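You operate a simulated robot arm through the tools that you are given. There is no shell and no other tool. Be economical: measure what you need, move in short steps, check, and stop when the job is done.

The job below is to be done with a simulated two-armed robot. You get a single attempt, and the scene is never put back.

Task
Hold the brown dish on the top of the small table steady with one hand and put the orange tag that says "hold" from the top of the tool cart in it with the other.

It is judged by the outcome, as a careful person would: the job done as asked, and still so three seconds after it is handed in. It fails if anything else is knocked over, pushed out of place, dropped, spilled or broken.

Robot
Two 7-joint arms with two-finger parallel grippers on one trunk, on a base that drives. Base frame: it is fixed to the floor where the robot stands at the start and does not move with it; the origin is under the middle of the robot, x ahead of it, y to its left, z up. Units: mm, degrees, N and s.
The left shoulder is at the start at [50, 187, 1135], the right one opposite. With the tool pointing down near the work surface each hand reaches from about 100 to 660 mm from the robot's upright axis, wherever it stands, measured 20 degrees to its own side. Places, roughly: brown dish [-2250, -500, 1000]. Payload 3.43 kg a hand.
The tool frame of a hand sits at the grasp point between the pads (the TCP): z along the fingers, y along the line on which they close. The tips reach 30 mm beyond it. Largest opening 94 mm; finger width 28, thickness 10; the body of the gripper, 50 by 96 mm, starts 55 mm behind the TCP.
Orientation is that of the tool frame in the base frame, as [roll, pitch, yaw] about the fixed x, y, z axes, in that order (R = Rz(yaw) Ry(pitch) Rx(roll)). With the fingers straight down and closing along the base's y, the tool's x points along the base's -x, its y along +y and its z along -z.

Tools
- The arms move only by the tool send_rows. It takes "left_moves", "right_moves" or both (then of equal length, played together; a hand with none holds still); each is a list of rows, each an object of numbers (a shift or turn left out is 0, a gripper value left out holds the last): "jaw": the opening, from 0 (shut) to 1 (fully open); "tx", "ty", "tz": the shift along the tool's x, y, z in mm; "wx", "wy", "wz": the turn, a rotation vector about the tool's x, y, z in degrees. In form: [{"jaw": .., "tx": .., "ty": .., "tz": .., "wx": .., "wy": .., "wz": ..}, ...]. A call has 1 to 10 rows; each row shifts and turns the commanded pose from where the row before left it, along the tool's axes as they then stand. Rows are played at 5 a second. More than 50 mm and 8.6 degrees between two rows, or a gripper value outside its range, and nothing of the call is played. Where a pose cannot be reached the arm comes as near as it can. A force on the tool above 40 N (or 10 N above the force at the start of the call, whichever is more), or a blocked arm, ends the call early, and 0.2 s more pass. Each finger travels about 153 mm/s and halts on what it meets, pressing with about 29 N; the grip force reading is that of the motor and also rises with nothing between the fingers. The clock runs only during rows and for 0.2 s after the last one: add rows that do not move to give the fingers time. It gives the time, the measured TCP pose, the force on the tool (base axes), the opening and the grip force at its end, in the units of the frame above (readings bear some noise), with the torque about the TCP (base axes, N m) and any sound that the robot's microphone picked up, and new pictures: "show" is both (left out), scene, wrist or none (wrist: the cameras of the hands that moved).
- Cameras (640 x 400 px; columns grow to the right, rows downward): "scene" is now at [144.2, -4.2, 1289.2]; the picture's right is [-0.05, -1.00, 0.00], its down [-0.61, 0.03, -0.79] and it looks along [0.79, -0.04, -0.61] (base axes); focal length 260 px, centre (320, 200). "left" rides on the left gripper at [76, -14, -102] in its tool frame; the picture's right is [0.18, 0.98, 0.00], its down [-0.75, 0.14, -0.64] and it looks along [-0.63, 0.12, 0.77] (tool axes); focal length 243 px, centre (320, 200). "right" rides on the right gripper at [76, 14, -102] in its tool frame; the picture's right is [-0.18, 0.98, 0.00], its down [-0.75, -0.14, -0.64] and it looks along [-0.63, -0.12, 0.77] (tool axes); focal length 243 px, centre (320, 200). There is no depth. A picture from a camera that has moved, and an enlarged one, comes with that camera's place and axes in the base frame and with its lens.
- lift_body(by): slides the trunk up (or, below 0, down) by that many mm; the arms and the scene camera ride with it, the base frame stays. It gives what a move gives, with no picture.
- roll_base(legs): drives the robot by 1 to 6 legs, each [ahead, left, turn to the left] in mm, mm and degrees, along the robot's own axes; the way and the turn of a leg run together, so that a leg with both is an arc; at most 1500 mm and 180 degrees a leg. The arms and the cameras ride along, it lands a little off, and it stops where it bumps. It gives what a move gives, and a new picture of the scene camera.
- turn_head(pan, tilt): turns the head with the scene camera to pan (to the left, within 80 degrees either way) and tilt (down, from -29 to 69), counted from straight ahead of the robot. It gives what a move gives, and a new picture of the scene camera.
- enlarge(camera, box): a new picture of the part [left, top, right, bottom] of that camera's present view, enlarged. The clock stands still meanwhile.
- finish_job(): hands the job in; it is judged then, once.

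Go step by step. Nothing tells you exact positions but the pictures and the camera data: compare them with the known pose of the tool, close in by small moves and look again before you grip or let go. The budget is 120 turns and 260 pictures, counting those below and the enlarged ones. Unless the task says otherwise, let go and move clear before handing in, and close with one line.

The tools are called after "Call:" as a command line: name --argument value ..., lists and objects as JSON in quotes. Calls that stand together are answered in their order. send_rows: Moves the arms, as the interface text tells. Its arguments: {"type":"object","properties":{"left_moves":{"type":"array","items":{"type":"object","properties":{"jaw":{"type":"number"},"tx":{"type":"number"},"ty":{"type":"number"},"tz":{"type":"number"},"wx":{"type":"number"},"wy":{"type":"number"},"wz":{"type":"number"}}}},"right_moves":{"type":"array","items":{"type":"object","properties":{"jaw":{"type":"number"},"tx":{"type":"number"},"ty":{"type":"number"},"tz":{"type":"number"},"wx":{"type":"number"},"wy":{"type":"number"},"wz":{"type":"number"}}}},"show":{"type":"string","enum":["both","scene","wrist","none"]}},"required":[]} The other tools are called the same way: lift_body (by) slides the trunk up or down; roll_base (legs) drives the base; turn_head (pan, tilt) turns the head that bears the scene camera; enlarge (camera, box) takes an enlarged picture of a part of a camera's view; finish_job () hands the job in.

At the start:

```text
time_s: 0.0
left_position: [453.3, 265.8, 1089.6]
left_tcp_rot: [-180.0, -0.1, -180.0]
left_force: [-0.6, -0.3, -0.3]
left_moment: [-0.02, 0.0, 0.0]
left_width: 94.1
left_finger_force: 0.0
right_position: [372.5, -154.5, 1078.6]
right_tcp_rot: [180.0, 0.0, 179.9]
right_force: [0.0, -0.7, 0.2]
right_moment: [-0.02, -0.04, -0.01]
right_width: 94.0
right_finger_force: 0.0
trunk travel left (down, up): [-350.0, 82.0]
robot x, y, heading: [2.1, 1.4, 0.2]
head pan, tilt: [-3.0, 37.5]
```

scene: 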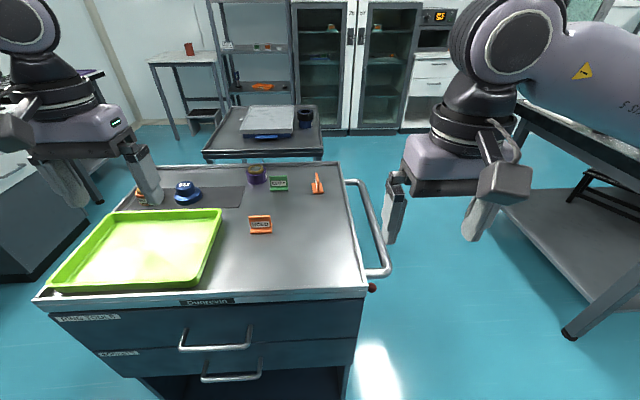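
right: 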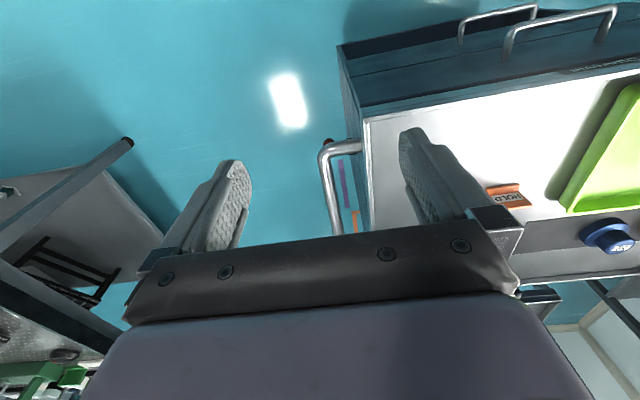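
left: 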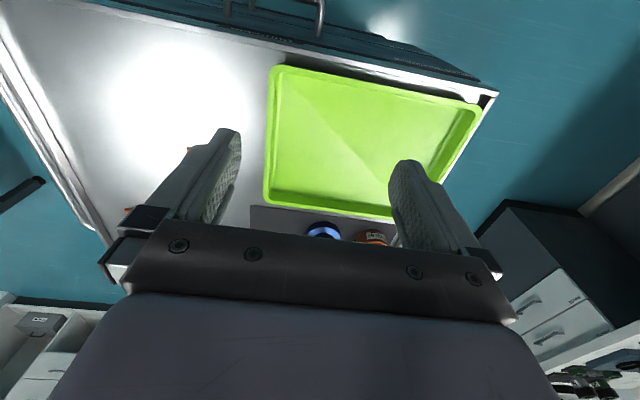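

I see the tool cart ahead with an orange tag near the middle, plus other tags and similar objects. I'll look at it enlarged first.

Call:
enlarge --camera "scene" --box '[220, 150, 350, 250]'

Call:
enlarge --camera "left" --box '[280, 190, 420, 270]'

Call:
enlarge --camera "right" --box '[460, 150, 600, 240]'

```text
4.00 times, centred on (285, 200) of scene
camera zoom: at [144.2, -4.2, 1289.2], right [-0.05, -1.0, 0.0], down [-0.61, 0.03, -0.79], along [0.79, -0.04, -0.61], focal length 1042 px, centre (460, 200)
```

zoom: 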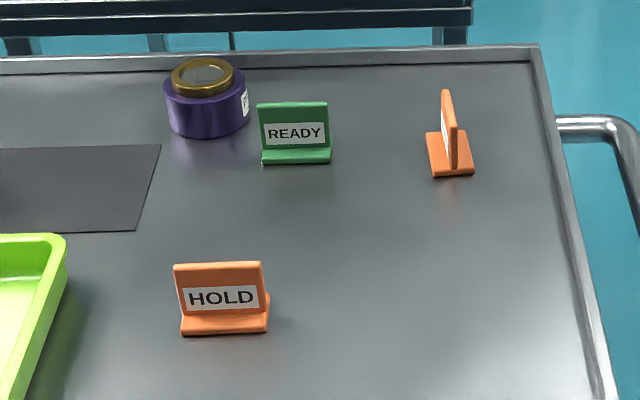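

```text
4.57 times, centred on (350, 230) of left
camera zoom: at [378.2, 251.5, 1193.0], right [-0.18, 0.98, 0.0], down [0.75, 0.14, 0.64], along [0.63, 0.12, -0.77], focal length 1109 px, centre (183, 63)
```

zoom: 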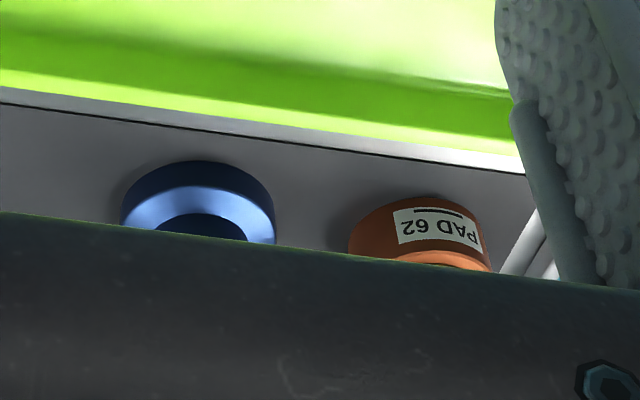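

```text
4.44 times, centred on (530, 195) of right
camera zoom: at [295.6, -141.7, 1181.6], right [0.19, 0.98, 0.0], down [0.75, -0.14, 0.64], along [0.63, -0.12, -0.77], focal length 1078 px, centre (-613, 222)
```

zoom: 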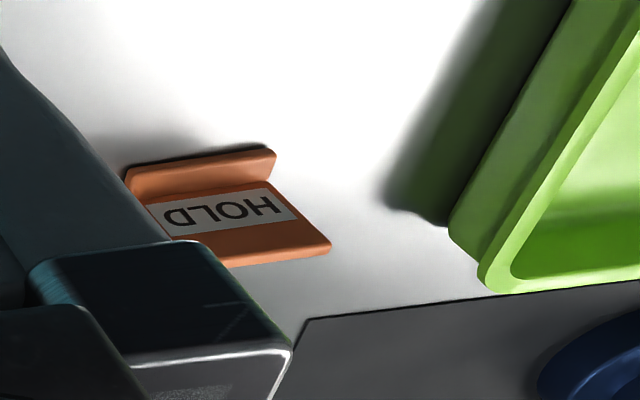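

The HOLD tag is an upright plate on a small base. I make it [600, 113], table z about 850, plate top about 894, faces square to x. I'll move the left hand above it and turn it so the fingers close along x.

Call:
send_rows --left_moves '[{"tx": -37.5, "ty": -38, "jaw": 1}, {"tx": -37.5, "ty": -38}, {"tx": -37.5, "ty": -38}, {"tx": -37.5, "ty": -38.8}, {"wz": 8.2}, {"wz": 8.2}, {"wz": 8.2}, {"wz": 8.2}, {"wz": 8.2}, {"wz": 8.2}]' --show "none"

Call:
send_rows --left_moves '[{"wz": 8.2}, {"wz": 8.2}, {"wz": 8.2}, {"wz": 8.2}, {"wz": 8.0}, {}]'

```text
refused: row 1 steps farther than a row can; nothing moved
```

```text
time_s: 1.4
left_position: [452.7, 266.8, 1091.0]
left_tcp_rot: [179.9, 0.0, 139.1]
left_force: [-0.7, -0.7, 0.3]
left_moment: [-0.02, -0.01, 0.01]
left_width: 94.0
left_finger_force: 0.0
right_position: [372.2, -155.8, 1079.3]
right_tcp_rot: [180.0, 0.0, 180.0]
right_force: [-0.3, 0.9, -0.7]
right_moment: [0.04, 0.02, -0.03]
right_width: 93.9
right_finger_force: 0.0
trunk travel left (down, up): [-350.0, 82.0]
robot x, y, heading: [2.6, 3.2, -0.0]
head pan, tilt: [-3.0, 37.5]
camera scene: at [144.2, -4.2, 1289.2], right [-0.05, -1.0, 0.0], down [-0.61, 0.03, -0.79], along [0.79, -0.04, -0.61], focal length 260 px, centre (320, 200)
camera left: at [387.3, 304.6, 1192.8], right [0.5, 0.86, 0.0], down [0.66, -0.39, 0.64], along [0.56, -0.32, -0.77], focal length 243 px, centre (320, 200)
```

scene: 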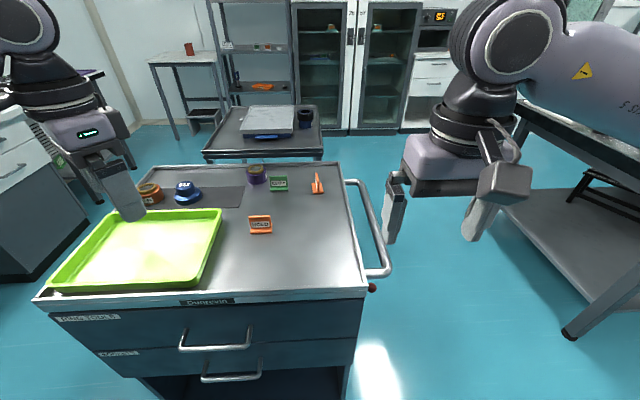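
left: 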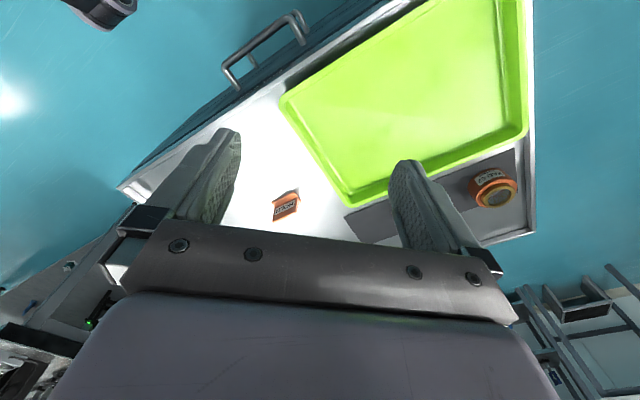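

Row length was too great, but the second half of the turn worked. I'll finish the turn to yaw 90, then move over the tag.

Call:
send_rows --left_moves '[{"wz": 8.2}, {"wz": 8.2}, {"wz": 8.2}, {"wz": 8.2}, {"wz": 8.2}, {"wz": 8.1}]' --show "none"

Call:
send_rows --left_moves '[{"ty": 29.8, "tx": -30.8}, {"ty": 29.8, "tx": -30.8}, {"ty": 29.8, "tx": -30.8}, {"ty": 29.8, "tx": -30.8}, {"ty": 29.8, "tx": -30.8}, {"tz": 45}, {"tz": 45}, {}]'

```text
time_s: 2.8
left_position: [294.2, 143.3, 1080.4]
left_tcp_rot: [179.9, 0.1, 90.3]
left_force: [0.2, 0.0, 0.2]
left_moment: [-0.03, -0.04, 0.01]
left_width: 93.9
left_finger_force: 0.0
left hand out of reach, approached as far as the arm can: row 1, 2, 3, 4, 5, 6
right_position: [372.7, -155.3, 1079.1]
right_tcp_rot: [179.8, 0.0, 179.9]
right_force: [0.3, -0.3, 0.0]
right_moment: [0.03, 0.02, -0.01]
right_width: 93.8
right_finger_force: 0.0
trunk travel left (down, up): [-350.0, 82.0]
robot x, y, heading: [2.1, -1.0, -0.1]
head pan, tilt: [-3.0, 37.5]
```

```text
time_s: 4.6
left_position: [331.8, 34.7, 1034.7]
left_tcp_rot: [-179.9, 0.1, 90.7]
left_force: [0.3, 0.0, 0.5]
left_moment: [0.0, -0.01, 0.0]
left_width: 94.0
left_finger_force: 0.1
left hand out of reach, approached as far as the arm can: row 1, 2, 3, 4, 5, 7
right_position: [372.5, -155.1, 1079.4]
right_tcp_rot: [180.0, 0.0, 179.8]
right_force: [-0.4, 0.0, 0.6]
right_moment: [-0.02, 0.01, 0.01]
right_width: 93.8
right_finger_force: 0.0
trunk travel left (down, up): [-350.0, 82.0]
robot x, y, heading: [3.2, -0.0, -0.2]
head pan, tilt: [-3.0, 37.5]
camera scene: at [144.3, -4.1, 1289.2], right [-0.05, -1.0, 0.0], down [-0.61, 0.03, -0.79], along [0.79, -0.04, -0.61], focal length 260 px, centre (320, 200)
camera left: at [317.8, 109.4, 1137.5], right [0.98, 0.2, 0.0], down [0.15, -0.75, 0.64], along [0.12, -0.63, -0.77], focal length 243 px, centre (320, 200)
```

scene: 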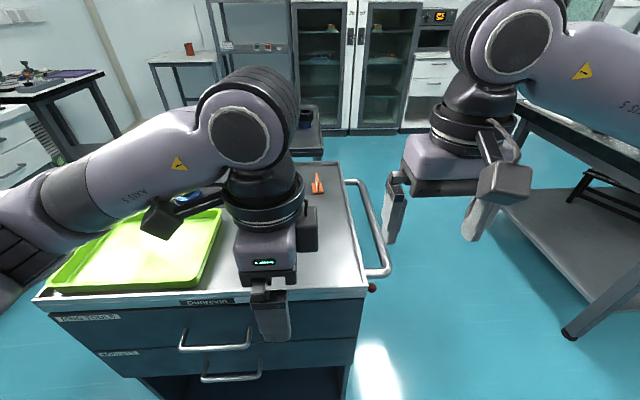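
left: 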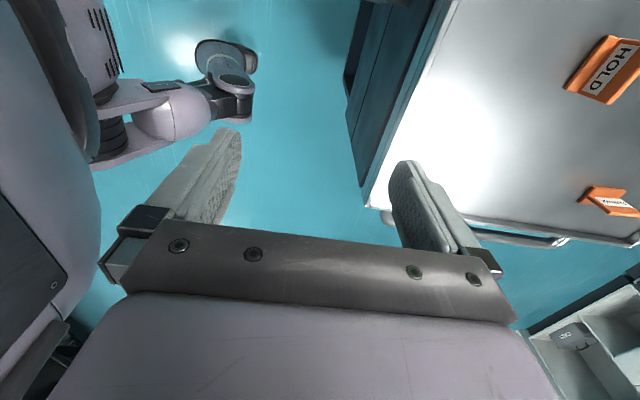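

Turning that way runs into the arm's limits. I'll turn the other way (camera inward) after moving left a little.

Call:
send_rows --left_moves '[{"tx": 40, "tz": -25}, {"tx": 40, "tz": -25}, {"tx": 20}, {"wz": -8.4}, {"wz": -8.4}, {"wz": -8.4}, {"wz": -8.4}, {"wz": -8.4}, {"wz": -8.4}, {"wz": -8.4}]' --show "none"

Call:
send_rows --left_moves '[{"wz": -8.4}, {"wz": -8.4}, {"wz": -8.4}, {"wz": -8.4}, {"wz": -8.4}, {"wz": -8.4}, {"wz": -8.4}, {}]' --show "scene"

```text
time_s: 6.8
left_position: [309.6, 111.1, 1083.3]
left_tcp_rot: [180.0, 0.0, 149.0]
left_force: [0.1, 0.1, 0.5]
left_moment: [0.01, 0.0, 0.02]
left_width: 94.2
left_finger_force: 0.1
left hand out of reach, approached as far as the arm can: row 1, 2, 3
right_position: [372.2, -154.6, 1079.5]
right_tcp_rot: [180.0, 0.0, 179.8]
right_force: [0.5, -0.3, -0.5]
right_moment: [0.0, -0.02, 0.0]
right_width: 94.2
right_finger_force: 0.0
trunk travel left (down, up): [-350.0, 82.0]
robot x, y, heading: [3.5, -1.3, -0.2]
head pan, tilt: [-3.0, 37.5]
```

```text
time_s: 8.6
left_position: [311.7, 112.4, 1083.1]
left_tcp_rot: [-180.0, 0.0, -152.1]
left_force: [-0.5, -0.6, 0.0]
left_moment: [-0.01, -0.01, 0.02]
left_width: 94.2
left_finger_force: 0.1
right_position: [372.2, -156.1, 1079.2]
right_tcp_rot: [180.0, 0.0, -180.0]
right_force: [-0.2, -0.4, 0.4]
right_moment: [0.0, 0.02, 0.03]
right_width: 93.9
right_finger_force: 0.0
trunk travel left (down, up): [-350.0, 82.0]
robot x, y, heading: [-1.5, -0.3, 0.1]
head pan, tilt: [-3.0, 37.5]
camera scene: at [144.2, -4.2, 1289.2], right [-0.05, -1.0, 0.0], down [-0.61, 0.03, -0.79], along [0.79, -0.04, -0.61], focal length 260 px, centre (320, 200)
```

scene: 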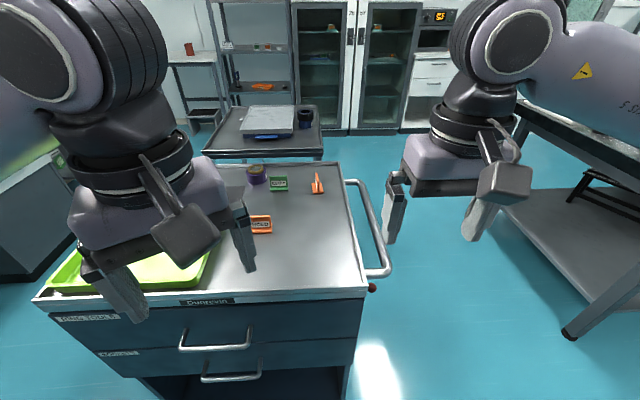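

Continuing the turn to yaw -90.

Call:
send_rows --left_moves '[{"wz": -7.8}, {"wz": -7.8}, {"wz": -7.8}, {"wz": -7.8}, {"wz": -7.8}, {"wz": -7.8}, {"wz": -7.7}, {"wz": -7.7}, {}]' --show "scene"

```text
time_s: 10.6
left_position: [309.7, 110.8, 1082.6]
left_tcp_rot: [-180.0, 0.0, -89.9]
left_force: [-0.8, 0.1, 0.0]
left_moment: [-0.01, -0.01, 0.03]
left_width: 93.9
left_finger_force: 0.1
right_position: [372.2, -153.7, 1078.3]
right_tcp_rot: [-179.9, 0.0, 179.9]
right_force: [0.4, -0.4, 0.0]
right_moment: [0.03, 0.01, -0.04]
right_width: 93.8
right_finger_force: 0.0
trunk travel left (down, up): [-350.0, 82.0]
robot x, y, heading: [2.2, -0.9, -0.0]
head pan, tilt: [-3.0, 37.5]
camera scene: at [144.2, -4.2, 1289.2], right [-0.05, -1.0, 0.0], down [-0.61, 0.03, -0.79], along [0.79, -0.04, -0.61], focal length 260 px, centre (320, 200)
```

scene: 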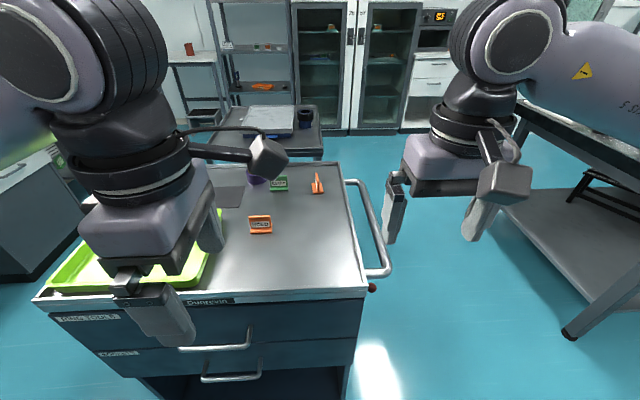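

That orientation is reached cleanly. Now forward to over the tag.

Call:
send_rows --left_moves '[{"ty": -36.6}, {"ty": -36.6}, {"ty": -36.6}, {"ty": -36.6}, {"ty": -36.6}, {"ty": -36.6}, {"ty": -36.6}, {"ty": -36.6}, {"tz": 45}, {"tz": 45}]'

```text
time_s: 12.8
left_position: [605.8, 111.1, 992.0]
left_tcp_rot: [-180.0, 0.0, -90.2]
left_force: [0.2, -0.3, 0.7]
left_moment: [0.01, 0.01, -0.02]
left_width: 93.8
left_finger_force: 0.0
right_position: [374.5, -156.1, 1078.7]
right_tcp_rot: [179.9, 0.0, 179.8]
right_force: [0.8, -0.6, 0.0]
right_moment: [0.01, 0.01, 0.03]
right_width: 93.8
right_finger_force: 0.1
trunk travel left (down, up): [-350.0, 82.0]
robot x, y, heading: [0.2, 0.2, 0.0]
head pan, tilt: [-3.0, 37.5]
camera scene: at [144.4, -4.5, 1289.2], right [-0.05, -1.0, 0.0], down [-0.61, 0.03, -0.79], along [0.79, -0.04, -0.61], focal length 260 px, centre (320, 200)
camera left: at [620.0, 32.7, 1094.6], right [-0.98, -0.18, 0.0], down [-0.14, 0.75, 0.64], along [-0.12, 0.63, -0.77], focal length 243 px, centre (320, 200)
```

scene: 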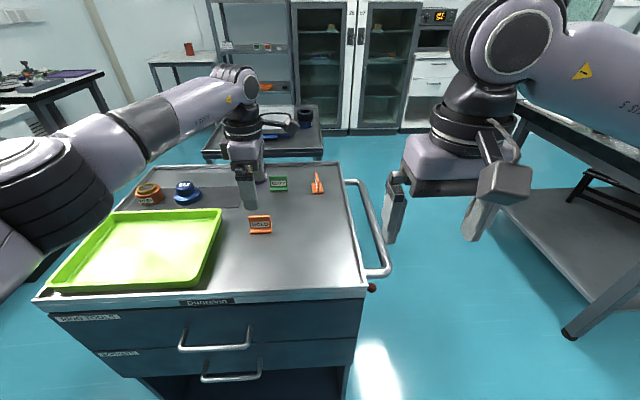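
left: 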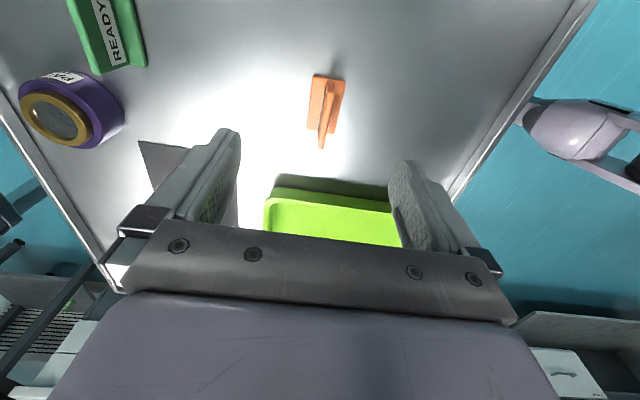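

The tag is between and below the fingers. I'll zoom to pin the plate's x and yaw.

Call:
enlarge --camera "left" --box '[270, 60, 390, 160]'

```text
4.00 times, centred on (330, 110) of left
camera zoom: at [620.0, 32.7, 1094.6], right [-0.98, -0.18, 0.0], down [-0.14, 0.75, 0.64], along [-0.12, 0.63, -0.77], focal length 970 px, centre (280, 560)
```

zoom: 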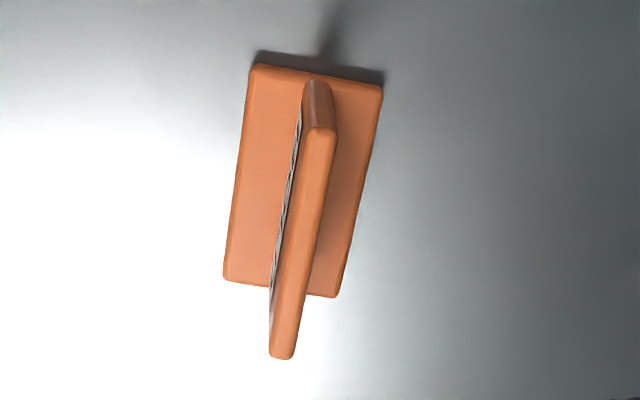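

The plate is at x ≈ 600, y ≈ 113, turned about 2°, top z ≈ 894. I'll align and descend.

Call:
send_rows --left_moves '[{"ty": 5.2, "tx": -2, "wz": -2}, {"tz": 35}, {"tz": 35}, {"tz": 29}, {}]'

```text
time_s: 14.0
left_position: [598.8, 112.9, 893.4]
left_tcp_rot: [179.9, 0.1, -88.0]
left_force: [1.2, -0.1, 0.5]
left_moment: [-0.01, 0.02, 0.04]
left_width: 94.0
left_finger_force: 0.1
right_position: [373.0, -156.1, 1080.1]
right_tcp_rot: [-180.0, 0.0, 179.9]
right_force: [0.0, -0.1, 0.3]
right_moment: [-0.03, 0.0, -0.01]
right_width: 93.9
right_finger_force: 0.0
trunk travel left (down, up): [-350.0, 82.0]
robot x, y, heading: [3.9, -0.7, -0.1]
head pan, tilt: [-3.0, 37.5]
camera scene: at [144.1, -4.2, 1289.2], right [-0.05, -1.0, 0.0], down [-0.61, 0.03, -0.79], along [0.79, -0.04, -0.61], focal length 260 px, centre (320, 200)
camera left: at [616.8, 36.8, 996.6], right [-0.98, -0.22, 0.0], down [-0.17, 0.75, 0.64], along [-0.14, 0.63, -0.77], focal length 243 px, centre (320, 200)
```

scene: 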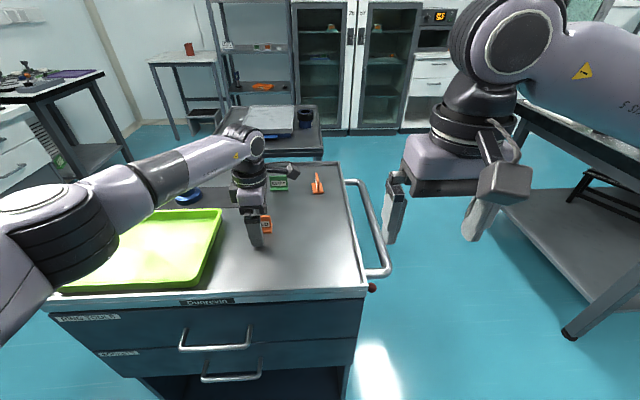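
left: 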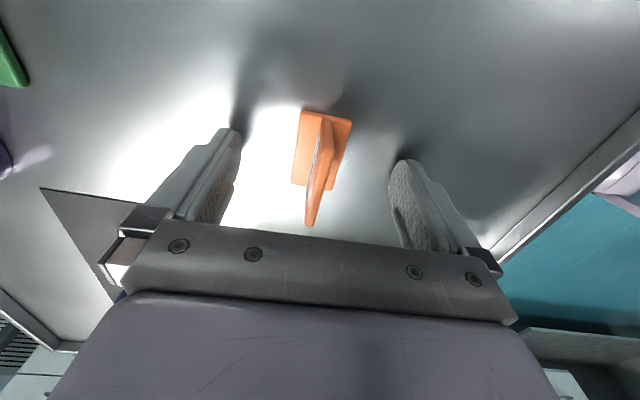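

The plate is centred between the fingers. Closing.

Call:
send_rows --left_moves '[{"jaw": 0.5}, {"jaw": 0.2}, {"jaw": 0}, {}, {}]'

```text
time_s: 15.2
left_position: [597.9, 112.2, 893.2]
left_tcp_rot: [-179.9, 0.0, -88.1]
left_force: [-0.9, 0.1, 0.2]
left_moment: [-0.02, -0.01, -0.03]
left_width: 28.7
left_finger_force: 28.5
right_position: [372.5, -155.2, 1079.5]
right_tcp_rot: [180.0, 0.0, 179.9]
right_force: [-0.6, 0.9, 0.5]
right_moment: [-0.01, 0.01, -0.01]
right_width: 94.1
right_finger_force: 0.1
trunk travel left (down, up): [-350.0, 82.0]
robot x, y, heading: [0.9, 2.4, -0.1]
head pan, tilt: [-3.0, 37.5]
camera scene: at [144.2, -4.2, 1289.2], right [-0.05, -1.0, 0.0], down [-0.61, 0.03, -0.79], along [0.79, -0.04, -0.61], focal length 260 px, centre (320, 200)
camera left: at [616.7, 36.5, 997.0], right [-0.98, -0.22, 0.0], down [-0.17, 0.75, 0.64], along [-0.14, 0.63, -0.77], focal length 243 px, centre (320, 200)
```

scene: 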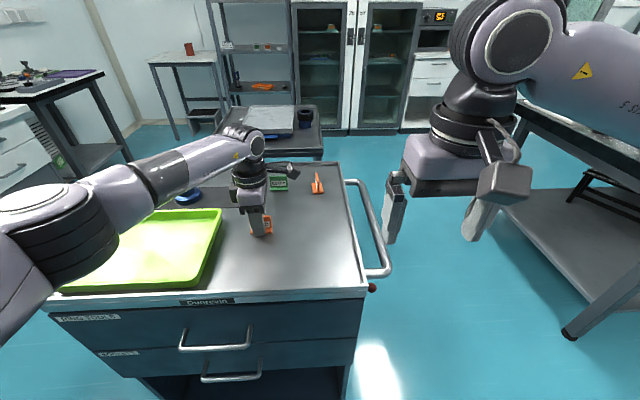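
left: 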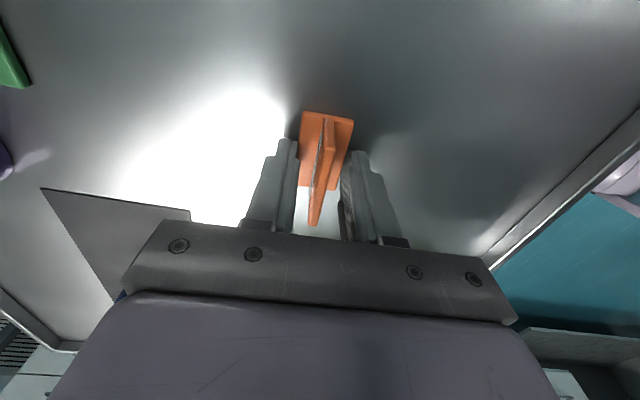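

It stopped at 28.7 mm, wider than the plate. I'll look closely.

Call:
enlarge --camera "left" --box '[240, 90, 400, 240]'

```text
2.67 times, centred on (320, 165) of left
camera zoom: at [616.7, 36.5, 997.0], right [-0.98, -0.22, 0.0], down [-0.17, 0.75, 0.64], along [-0.14, 0.63, -0.77], focal length 647 px, centre (320, 293)
```

zoom: 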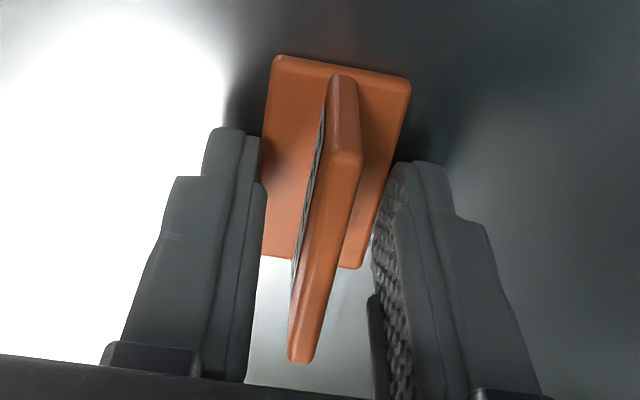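

The tips caught the base's edges. I'll open, rise 9 mm and close on the upright plate instead.

Call:
send_rows --left_moves '[{"jaw": 0.5}, {}, {"tz": -9}, {"jaw": 0.2}, {"jaw": 0}, {}, {}]' --show "wrist"

Call:
enlarge --camera "left" --box '[240, 90, 400, 240]'

```text
time_s: 16.8
left_position: [599.7, 114.0, 903.7]
left_tcp_rot: [-179.9, 0.0, -88.0]
left_force: [0.0, -1.1, 0.2]
left_moment: [-0.02, 0.02, 0.01]
left_width: 9.1
left_finger_force: 28.7
right_position: [372.5, -155.9, 1077.9]
right_tcp_rot: [180.0, 0.0, 179.8]
right_force: [0.2, 0.5, 0.3]
right_moment: [0.01, -0.03, 0.04]
right_width: 93.8
right_finger_force: 0.2
trunk travel left (down, up): [-350.0, 82.0]
robot x, y, heading: [-0.0, -1.5, -0.2]
head pan, tilt: [-3.0, 37.5]
camera left: at [616.9, 36.8, 1006.2], right [-0.98, -0.22, 0.0], down [-0.17, 0.75, 0.64], along [-0.14, 0.63, -0.77], focal length 243 px, centre (320, 200)
```

left: 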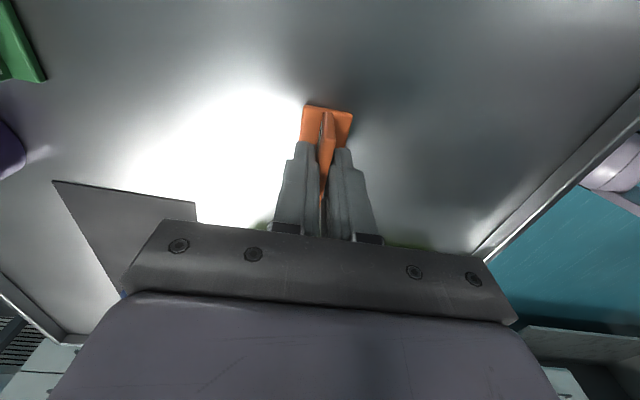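

```text
2.67 times, centred on (320, 165) of left
camera zoom: at [616.9, 36.8, 1006.2], right [-0.98, -0.22, 0.0], down [-0.17, 0.75, 0.64], along [-0.14, 0.63, -0.77], focal length 647 px, centre (320, 293)
```

zoom: 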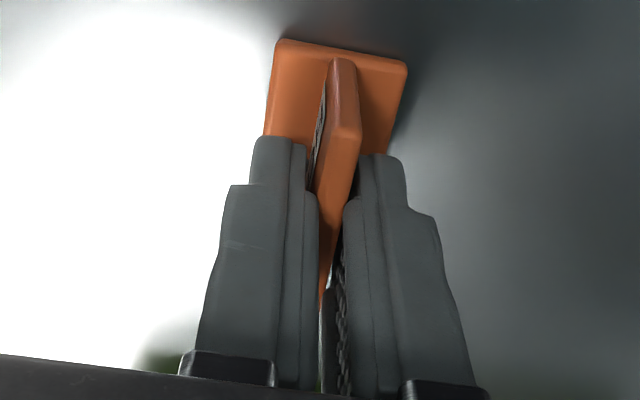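

The plate is held, 9 mm wide between the pads. Lifting it high.

Call:
send_rows --left_moves '[{"tz": -20}, {"tz": -40}, {"tz": -45}, {"tz": -45}, {"tz": -45}, {}]'

Call:
enlarge --camera "left" --box '[240, 90, 400, 240]'

```text
time_s: 18.2
left_position: [599.8, 113.4, 1099.6]
left_tcp_rot: [180.0, -0.1, -88.1]
left_force: [0.4, 0.2, 0.2]
left_moment: [0.0, -0.03, -0.01]
left_width: 9.2
left_finger_force: 28.4
right_position: [372.1, -154.1, 1078.4]
right_tcp_rot: [180.0, 0.0, 179.9]
right_force: [0.5, 0.7, -0.2]
right_moment: [0.01, -0.02, 0.02]
right_width: 94.1
right_finger_force: 0.2
trunk travel left (down, up): [-350.0, 82.0]
robot x, y, heading: [-1.7, -4.2, 0.0]
head pan, tilt: [-3.0, 37.5]
camera scene: at [144.5, -3.5, 1289.1], right [-0.05, -1.0, 0.0], down [-0.61, 0.03, -0.79], along [0.79, -0.04, -0.61], focal length 260 px, centre (320, 200)
camera left: at [616.9, 36.7, 1202.9], right [-0.98, -0.22, 0.0], down [-0.17, 0.75, 0.64], along [-0.14, 0.63, -0.77], focal length 243 px, centre (320, 200)
```

scene: 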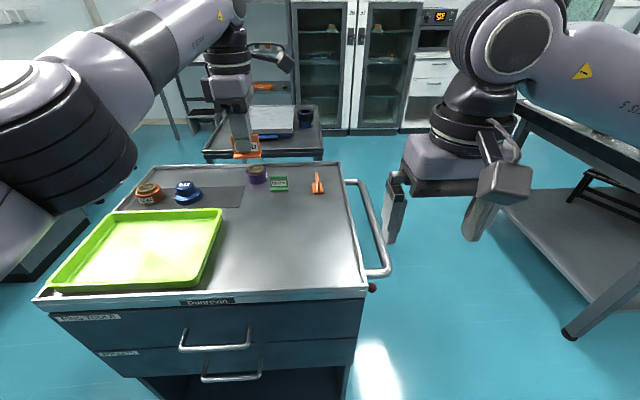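
left: 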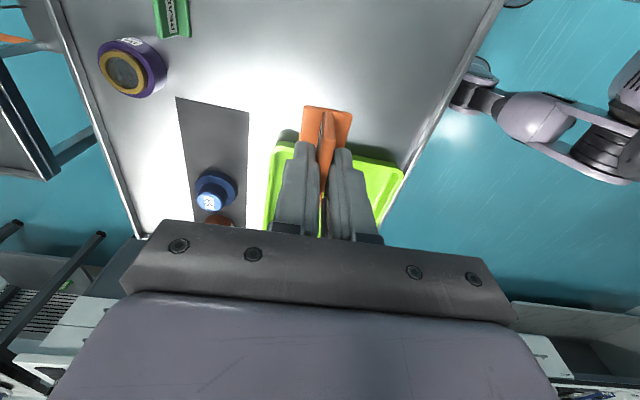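

```text
2.67 times, centred on (320, 165) of left
camera zoom: at [616.9, 36.7, 1202.9], right [-0.98, -0.22, 0.0], down [-0.17, 0.75, 0.64], along [-0.14, 0.63, -0.77], focal length 647 px, centre (320, 293)
```

zoom: 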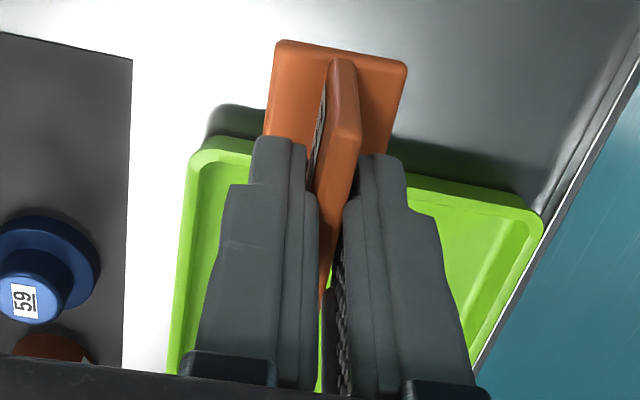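

The tag is held firmly. I'll pull the left hand in, back off a bit, then look around.

Call:
send_rows --left_moves '[{"ty": 40, "tx": -20}, {"ty": 40, "tx": -20}, {"ty": 40, "tx": -15}, {"ty": 40}, {"ty": 40}, {"ty": 40}, {}]' --show "none"

Call:
turn_head --pan -80 --tilt 30

Call:
turn_head --pan 80 --tilt 30

```text
time_s: 19.8
left_position: [354.4, 161.5, 1096.9]
left_tcp_rot: [179.9, 0.0, -88.0]
left_force: [-0.9, 0.5, -0.4]
left_moment: [0.04, 0.02, -0.03]
left_width: 9.3
left_finger_force: 29.0
right_position: [373.2, -155.1, 1077.7]
right_tcp_rot: [179.9, 0.0, 179.8]
right_force: [0.5, -0.3, 0.1]
right_moment: [-0.01, -0.02, 0.02]
right_width: 94.0
right_finger_force: 0.1
trunk travel left (down, up): [-350.0, 82.0]
robot x, y, heading: [-1.3, -1.5, 0.1]
head pan, tilt: [-3.0, 37.5]
```

```text
time_s: 21.3
left_position: [353.9, 160.9, 1097.5]
left_tcp_rot: [180.0, 0.0, -88.2]
left_force: [0.5, 0.1, -0.8]
left_moment: [-0.02, -0.05, 0.01]
left_width: 9.1
left_finger_force: 29.3
right_position: [373.1, -155.2, 1078.3]
right_tcp_rot: [180.0, 0.0, 180.0]
right_force: [0.2, 0.6, 0.3]
right_moment: [0.01, 0.0, -0.04]
right_width: 94.0
right_finger_force: 0.0
trunk travel left (down, up): [-350.0, 82.0]
robot x, y, heading: [-2.3, 2.0, -0.2]
head pan, tilt: [-80.0, 30.0]
camera scene: at [73.5, -88.7, 1300.8], right [-0.98, -0.17, 0.0], down [-0.09, 0.49, -0.87], along [0.15, -0.85, -0.5], focal length 260 px, centre (320, 200)
```

scene: 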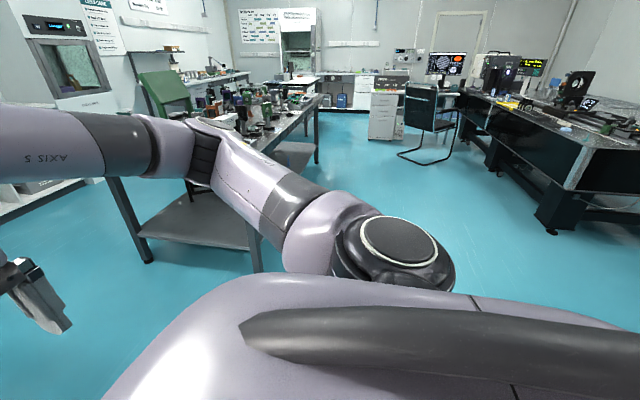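

```text
time_s: 23.8
left_position: [353.4, 160.6, 1097.1]
left_tcp_rot: [-180.0, 0.0, -88.1]
left_force: [0.3, 0.2, -0.1]
left_moment: [0.0, -0.01, 0.01]
left_width: 9.3
left_finger_force: 28.4
right_position: [371.9, -154.8, 1079.1]
right_tcp_rot: [-180.0, -0.1, 180.0]
right_force: [0.1, 1.4, -0.8]
right_moment: [-0.02, 0.05, -0.02]
right_width: 94.0
right_finger_force: 0.1
trunk travel left (down, up): [-350.0, 82.0]
robot x, y, heading: [2.5, 2.1, 0.0]
head pan, tilt: [80.0, 30.0]
camera scene: at [73.5, 89.4, 1300.8], right [0.98, -0.17, 0.0], down [-0.09, -0.49, -0.87], along [0.15, 0.85, -0.5], focal length 260 px, centre (320, 200)
```

scene: 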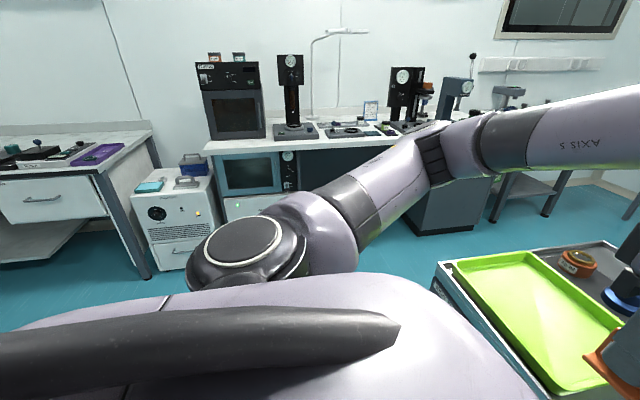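

Floor to the rear right looks clear. I'll back up 350 mm and turn right 90° to look towards the small table.

Call:
roll_base --legs '[[-350, 0, 0], [0, 0, -90]]'

Call:
turn_head --pan -60 --tilt 25

```text
time_s: 30.0
left_position: [-211.9, -361.8, 1097.8]
left_tcp_rot: [179.9, 0.0, 178.7]
left_force: [0.3, -0.3, 0.0]
left_moment: [-0.02, 0.0, 0.03]
left_width: 9.3
left_finger_force: 28.7
right_position: [-527.2, -362.7, 1079.1]
right_tcp_rot: [-180.0, 0.0, 86.6]
right_force: [0.1, 1.0, 0.3]
right_moment: [0.0, 0.0, 0.0]
right_width: 93.8
right_finger_force: 0.2
trunk travel left (down, up): [-350.0, 82.0]
robot x, y, heading: [-351.7, 3.1, -93.3]
head pan, tilt: [80.0, 30.0]
camera scene: at [-268.1, -78.3, 1300.8], right [-0.23, -0.97, 0.0], down [-0.49, 0.11, -0.87], along [0.84, -0.2, -0.5], focal length 260 px, centre (320, 200)
```

scene: 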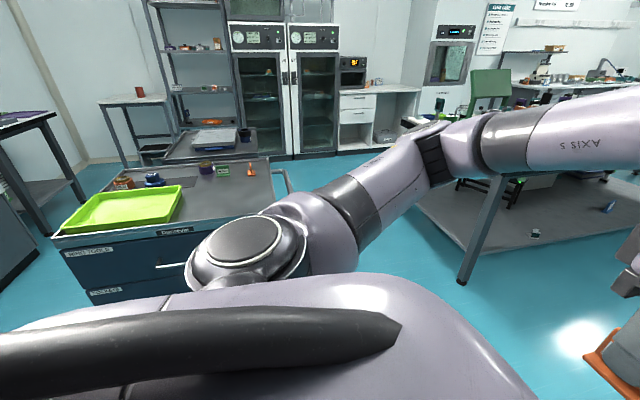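

```text
time_s: 32.2
left_position: [-210.7, -362.5, 1097.4]
left_tcp_rot: [-180.0, 0.0, 178.8]
left_force: [-0.3, 0.2, 0.1]
left_moment: [-0.01, -0.03, 0.0]
left_width: 9.3
left_finger_force: 29.2
right_position: [-528.4, -361.8, 1079.1]
right_tcp_rot: [-179.9, -0.1, 86.7]
right_force: [-0.2, -0.9, 0.7]
right_moment: [0.02, -0.01, -0.01]
right_width: 93.9
right_finger_force: 0.2
trunk travel left (down, up): [-350.0, 82.0]
robot x, y, heading: [-351.7, -2.3, -93.0]
head pan, tilt: [-60.0, 25.0]
camera scene: at [-438.3, -99.0, 1308.8], right [-0.45, 0.89, 0.0], down [0.38, 0.19, -0.91], along [-0.81, -0.41, -0.42], focal length 260 px, centre (320, 200)
```

scene: 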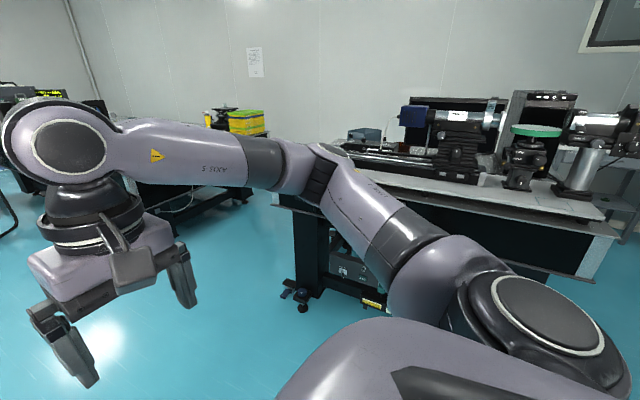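

I predict the dish at about pixel (388, 130) here; zooming there.

Call:
enlarge --camera "scene" --box '[300, 80, 460, 180]'

Call:
turn_head --pan -80 --tilt 15

```text
4.00 times, centred on (380, 130) of scene
camera zoom: at [-438.3, -99.0, 1308.8], right [-0.45, 0.89, 0.0], down [0.38, 0.19, -0.91], along [-0.81, -0.41, -0.42], focal length 1042 px, centre (80, 480)
```

zoom: 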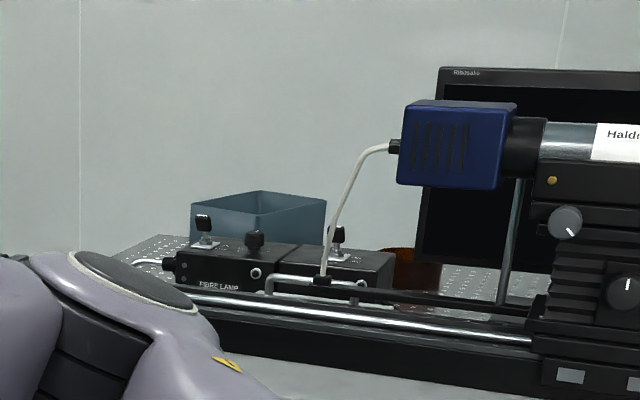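

```text
time_s: 33.0
left_position: [-212.0, -362.3, 1098.3]
left_tcp_rot: [-179.9, 0.0, 178.7]
left_force: [0.1, 0.2, -0.4]
left_moment: [-0.02, -0.02, 0.0]
left_width: 9.0
left_finger_force: 29.1
right_position: [-527.8, -363.2, 1078.9]
right_tcp_rot: [180.0, 0.0, 86.7]
right_force: [-0.5, 0.1, 0.8]
right_moment: [0.03, 0.0, 0.0]
right_width: 94.0
right_finger_force: 0.0
trunk travel left (down, up): [-350.0, 82.0]
robot x, y, heading: [-352.5, -1.0, -93.1]
head pan, tilt: [-80.0, 15.0]
camera scene: at [-448.8, -68.6, 1325.0], right [-0.12, 0.99, 0.0], down [0.26, 0.03, -0.97], along [-0.96, -0.11, -0.26], focal length 260 px, centre (320, 200)
```

scene: 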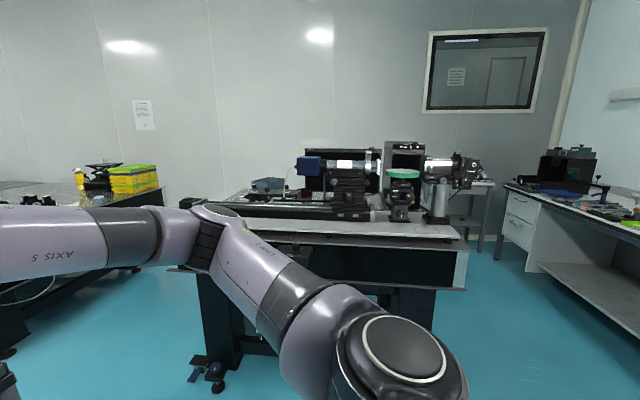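

A brown dish sits behind the optics bench. I'll raise the trunk, turn to face that way and view from nearer.

Call:
lift_body --by 80

Call:
turn_head --pan 0 --tilt 15

Call:
roll_base --legs '[[0, 0, -87], [250, 0, 0]]'

```text
time_s: 34.2
left_position: [-211.3, -362.9, 1177.3]
left_tcp_rot: [180.0, 0.0, 178.7]
left_force: [0.0, 0.1, -0.9]
left_moment: [0.0, 0.03, -0.04]
left_width: 9.1
left_finger_force: 29.1
right_position: [-527.7, -363.4, 1158.9]
right_tcp_rot: [-180.0, -0.1, 86.5]
right_force: [-0.2, 0.5, 0.1]
right_moment: [0.03, -0.03, 0.0]
right_width: 93.9
right_finger_force: 0.0
trunk travel left (down, up): [-430.0, 2.0]
robot x, y, heading: [-351.9, 1.8, -93.5]
head pan, tilt: [-80.0, 15.0]
```

```text
time_s: 35.8
left_position: [-210.8, -361.6, 1177.9]
left_tcp_rot: [-179.9, 0.0, 178.7]
left_force: [-1.2, -0.1, 0.3]
left_moment: [0.0, -0.01, -0.01]
left_width: 9.4
left_finger_force: 28.8
right_position: [-528.1, -362.0, 1159.2]
right_tcp_rot: [180.0, -0.1, 86.7]
right_force: [0.0, -0.6, -0.6]
right_moment: [-0.01, -0.02, -0.01]
right_width: 93.9
right_finger_force: 0.0
trunk travel left (down, up): [-430.0, 2.0]
robot x, y, heading: [-354.2, 0.3, -93.4]
head pan, tilt: [0.0, 15.0]
camera scene: at [-361.5, -150.8, 1405.0], right [-1.0, 0.06, 0.0], down [0.01, 0.26, -0.97], along [-0.06, -0.96, -0.26], focal length 260 px, centre (320, 200)
```

scene: 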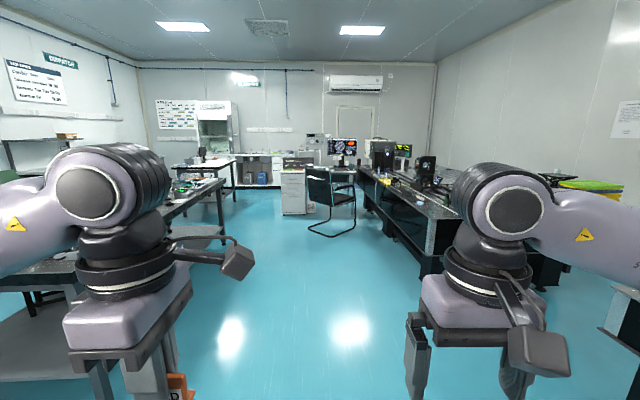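

```text
time_s: 41.3
left_position: [-957.1, -145.0, 1177.1]
left_tcp_rot: [180.0, 0.0, 90.4]
left_force: [-0.4, -0.6, -0.7]
left_moment: [-0.01, -0.04, 0.08]
left_width: 9.1
left_finger_force: 29.0
right_position: [-966.0, 171.5, 1159.1]
right_tcp_rot: [180.0, 0.0, -1.6]
right_force: [0.1, 0.1, 0.4]
right_moment: [-0.01, -0.01, -0.01]
right_width: 94.1
right_finger_force: 0.1
trunk travel left (down, up): [-430.0, 2.0]
robot x, y, heading: [-595.7, 5.3, 178.6]
head pan, tilt: [0.0, 15.0]
camera scene: at [-750.6, 11.0, 1404.9], right [0.03, 1.0, 0.0], down [0.26, -0.01, -0.97], along [-0.97, 0.03, -0.26], focal length 260 px, centre (320, 200)
```

scene: 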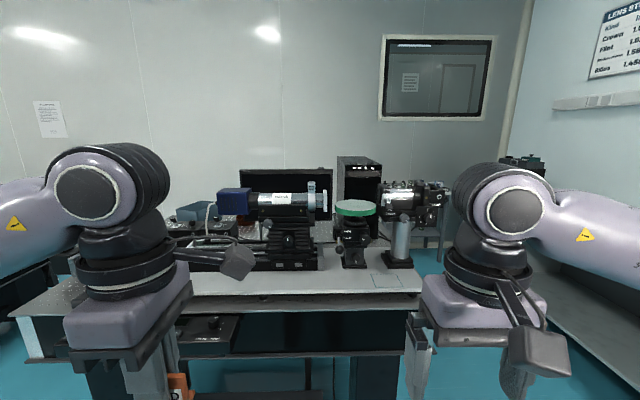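

Call:
enlarge --camera "scene" --box '[160, 170, 340, 290]'

Call:
enlarge --camera "scene" --box '[0, 200, 260, 400]'

```text
3.33 times, centred on (250, 230) of scene
camera zoom: at [-750.6, 11.0, 1404.9], right [0.03, 1.0, 0.0], down [0.26, -0.01, -0.97], along [-0.97, 0.03, -0.26], focal length 868 px, centre (553, 100)
```

zoom: 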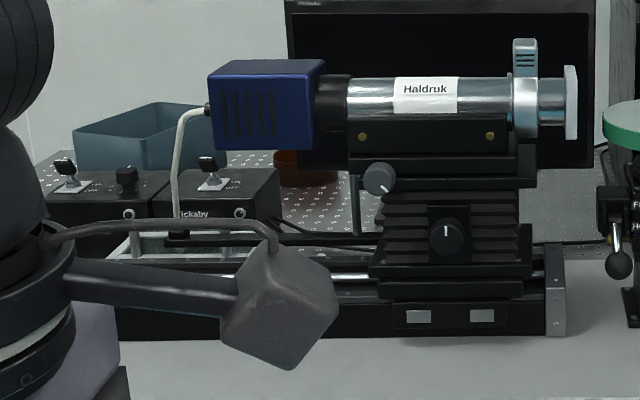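

```text
2.00 times, centred on (130, 300) of scene
camera zoom: at [-750.6, 11.0, 1404.9], right [0.03, 1.0, 0.0], down [0.26, -0.01, -0.97], along [-0.97, 0.03, -0.26], focal length 521 px, centre (700, 0)
```

zoom: 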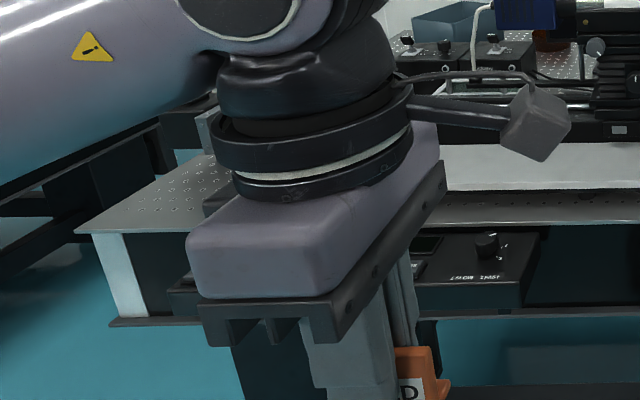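

The dish stands on a perforated top behind the optics. I'll shift to the -y side to see around.

Call:
roll_base --legs '[[0, 1000, 0]]'

Call:
turn_head --pan -25 --tilt 25

```text
time_s: 50.4
left_position: [-971.4, -1148.0, 1177.7]
left_tcp_rot: [180.0, 0.0, 91.4]
left_force: [0.2, 0.1, -0.4]
left_moment: [0.01, 0.01, -0.02]
left_width: 9.2
left_finger_force: 28.8
right_position: [-986.8, -830.2, 1159.3]
right_tcp_rot: [-179.9, 0.0, -0.6]
right_force: [0.8, -0.1, 0.0]
right_moment: [0.0, -0.03, 0.0]
right_width: 94.3
right_finger_force: 0.1
trunk travel left (down, up): [-430.0, 2.0]
robot x, y, heading: [-615.8, -989.8, 179.7]
head pan, tilt: [0.0, 15.0]
camera scene: at [-767.6, -987.8, 1405.0], right [0.01, 1.0, 0.0], down [0.26, 0.0, -0.97], along [-0.97, 0.01, -0.26], focal length 260 px, centre (320, 200)
```

scene: 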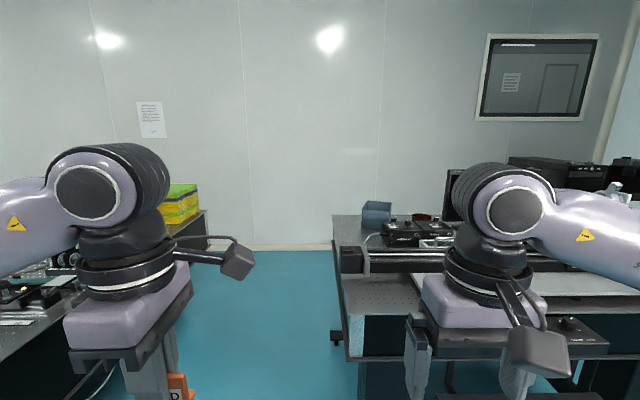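

```text
time_s: 51.3
left_position: [-970.2, -1146.8, 1177.5]
left_tcp_rot: [-180.0, -0.1, 91.4]
left_force: [-0.3, -0.2, 0.3]
left_moment: [0.01, 0.0, -0.02]
left_width: 9.0
left_finger_force: 29.0
right_position: [-986.5, -831.7, 1158.1]
right_tcp_rot: [180.0, -0.1, -0.7]
right_force: [0.2, 0.2, -0.2]
right_moment: [0.01, 0.01, 0.01]
right_width: 94.3
right_finger_force: 0.0
trunk travel left (down, up): [-430.0, 2.0]
robot x, y, heading: [-620.8, -988.4, 179.6]
head pan, tilt: [-25.0, 25.0]
camera scene: at [-757.4, -948.9, 1388.8], right [0.43, 0.9, 0.0], down [0.38, -0.18, -0.91], along [-0.82, 0.39, -0.42], focal length 260 px, centre (320, 200)
```

scene: 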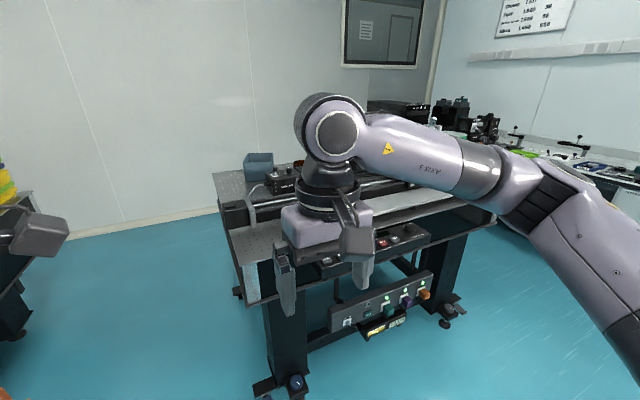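

There's about 1.4 m of free floor behind the optics table, and the dish (~[-2200, -390, 920]) is near its back edge. I'll drive down the aisle to reach the back.

Call:
roll_base --legs '[[0, 280, 0], [900, 0, 0]]'

Call:
turn_head --pan -50 --tilt 25

Call:
turn_head --pan 40 --tilt 25

```text
time_s: 58.6
left_position: [-1858.4, -1423.5, 1176.7]
left_tcp_rot: [179.9, 0.0, 91.8]
left_force: [0.1, -0.2, -0.5]
left_moment: [-0.01, -0.02, 0.01]
left_width: 9.0
left_finger_force: 29.2
right_position: [-1876.5, -1107.5, 1158.4]
right_tcp_rot: [180.0, -0.1, -0.1]
right_force: [-0.3, -0.1, -0.2]
right_moment: [-0.02, -0.02, 0.0]
right_width: 94.1
right_finger_force: 0.1
trunk travel left (down, up): [-430.0, 2.0]
robot x, y, heading: [-1507.6, -1261.7, 179.6]
head pan, tilt: [-25.0, 25.0]
camera scene: at [-1647.0, -1223.5, 1388.7], right [0.42, 0.91, 0.0], down [0.38, -0.18, -0.91], along [-0.82, 0.38, -0.42], focal length 260 px, centre (320, 200)
```

scene: 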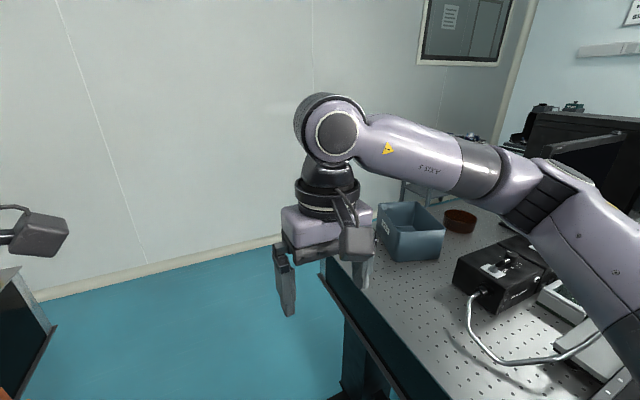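

```text
time_s: 59.5
left_position: [-1857.8, -1424.8, 1177.6]
left_tcp_rot: [180.0, 0.0, 91.8]
left_force: [0.4, -0.4, -0.1]
left_moment: [0.03, 0.01, -0.01]
left_width: 9.0
left_finger_force: 29.0
right_position: [-1876.7, -1107.3, 1158.3]
right_tcp_rot: [180.0, 0.0, -0.2]
right_force: [0.3, -0.3, -0.4]
right_moment: [0.01, 0.02, -0.03]
right_width: 94.1
right_finger_force: 0.1
trunk travel left (down, up): [-430.0, 2.0]
robot x, y, heading: [-1501.5, -1262.7, 180.0]
head pan, tilt: [-50.0, 25.0]
camera scene: at [-1622.5, -1192.0, 1388.8], right [0.77, 0.64, 0.0], down [0.27, -0.32, -0.91], along [-0.58, 0.7, -0.42], focal length 260 px, centre (320, 200)
```

scene: 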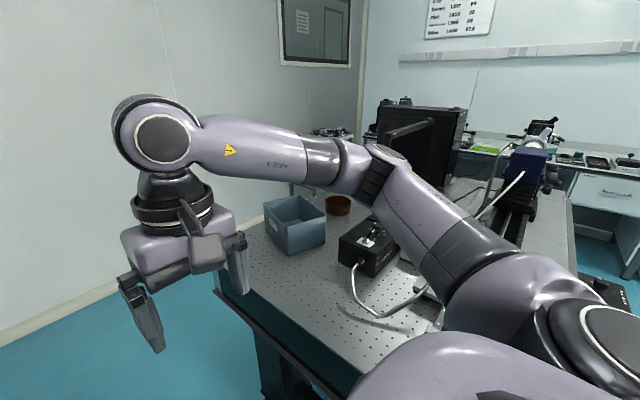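

```text
time_s: 61.1
left_position: [-1857.2, -1423.0, 1176.7]
left_tcp_rot: [180.0, 0.0, 91.8]
left_force: [0.2, 0.5, -0.8]
left_moment: [0.0, 0.01, 0.01]
left_width: 9.0
left_finger_force: 28.7
right_position: [-1876.6, -1107.9, 1159.5]
right_tcp_rot: [-180.0, -0.1, -0.3]
right_force: [-0.8, -0.8, 0.4]
right_moment: [0.01, 0.02, -0.03]
right_width: 93.9
right_finger_force: 0.0
trunk travel left (down, up): [-430.0, 2.0]
robot x, y, heading: [-1504.2, -1261.6, 179.7]
head pan, tilt: [40.0, 25.0]
camera scene: at [-1634.1, -1321.7, 1388.8], right [-0.64, 0.77, 0.0], down [0.32, 0.27, -0.91], along [-0.7, -0.58, -0.42], focal length 260 px, centre (320, 200)
```

scene: 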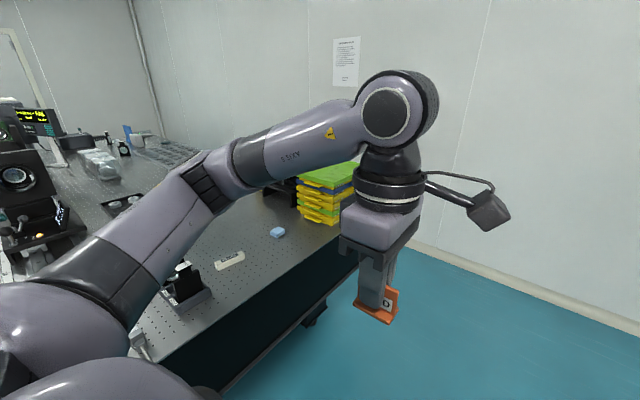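

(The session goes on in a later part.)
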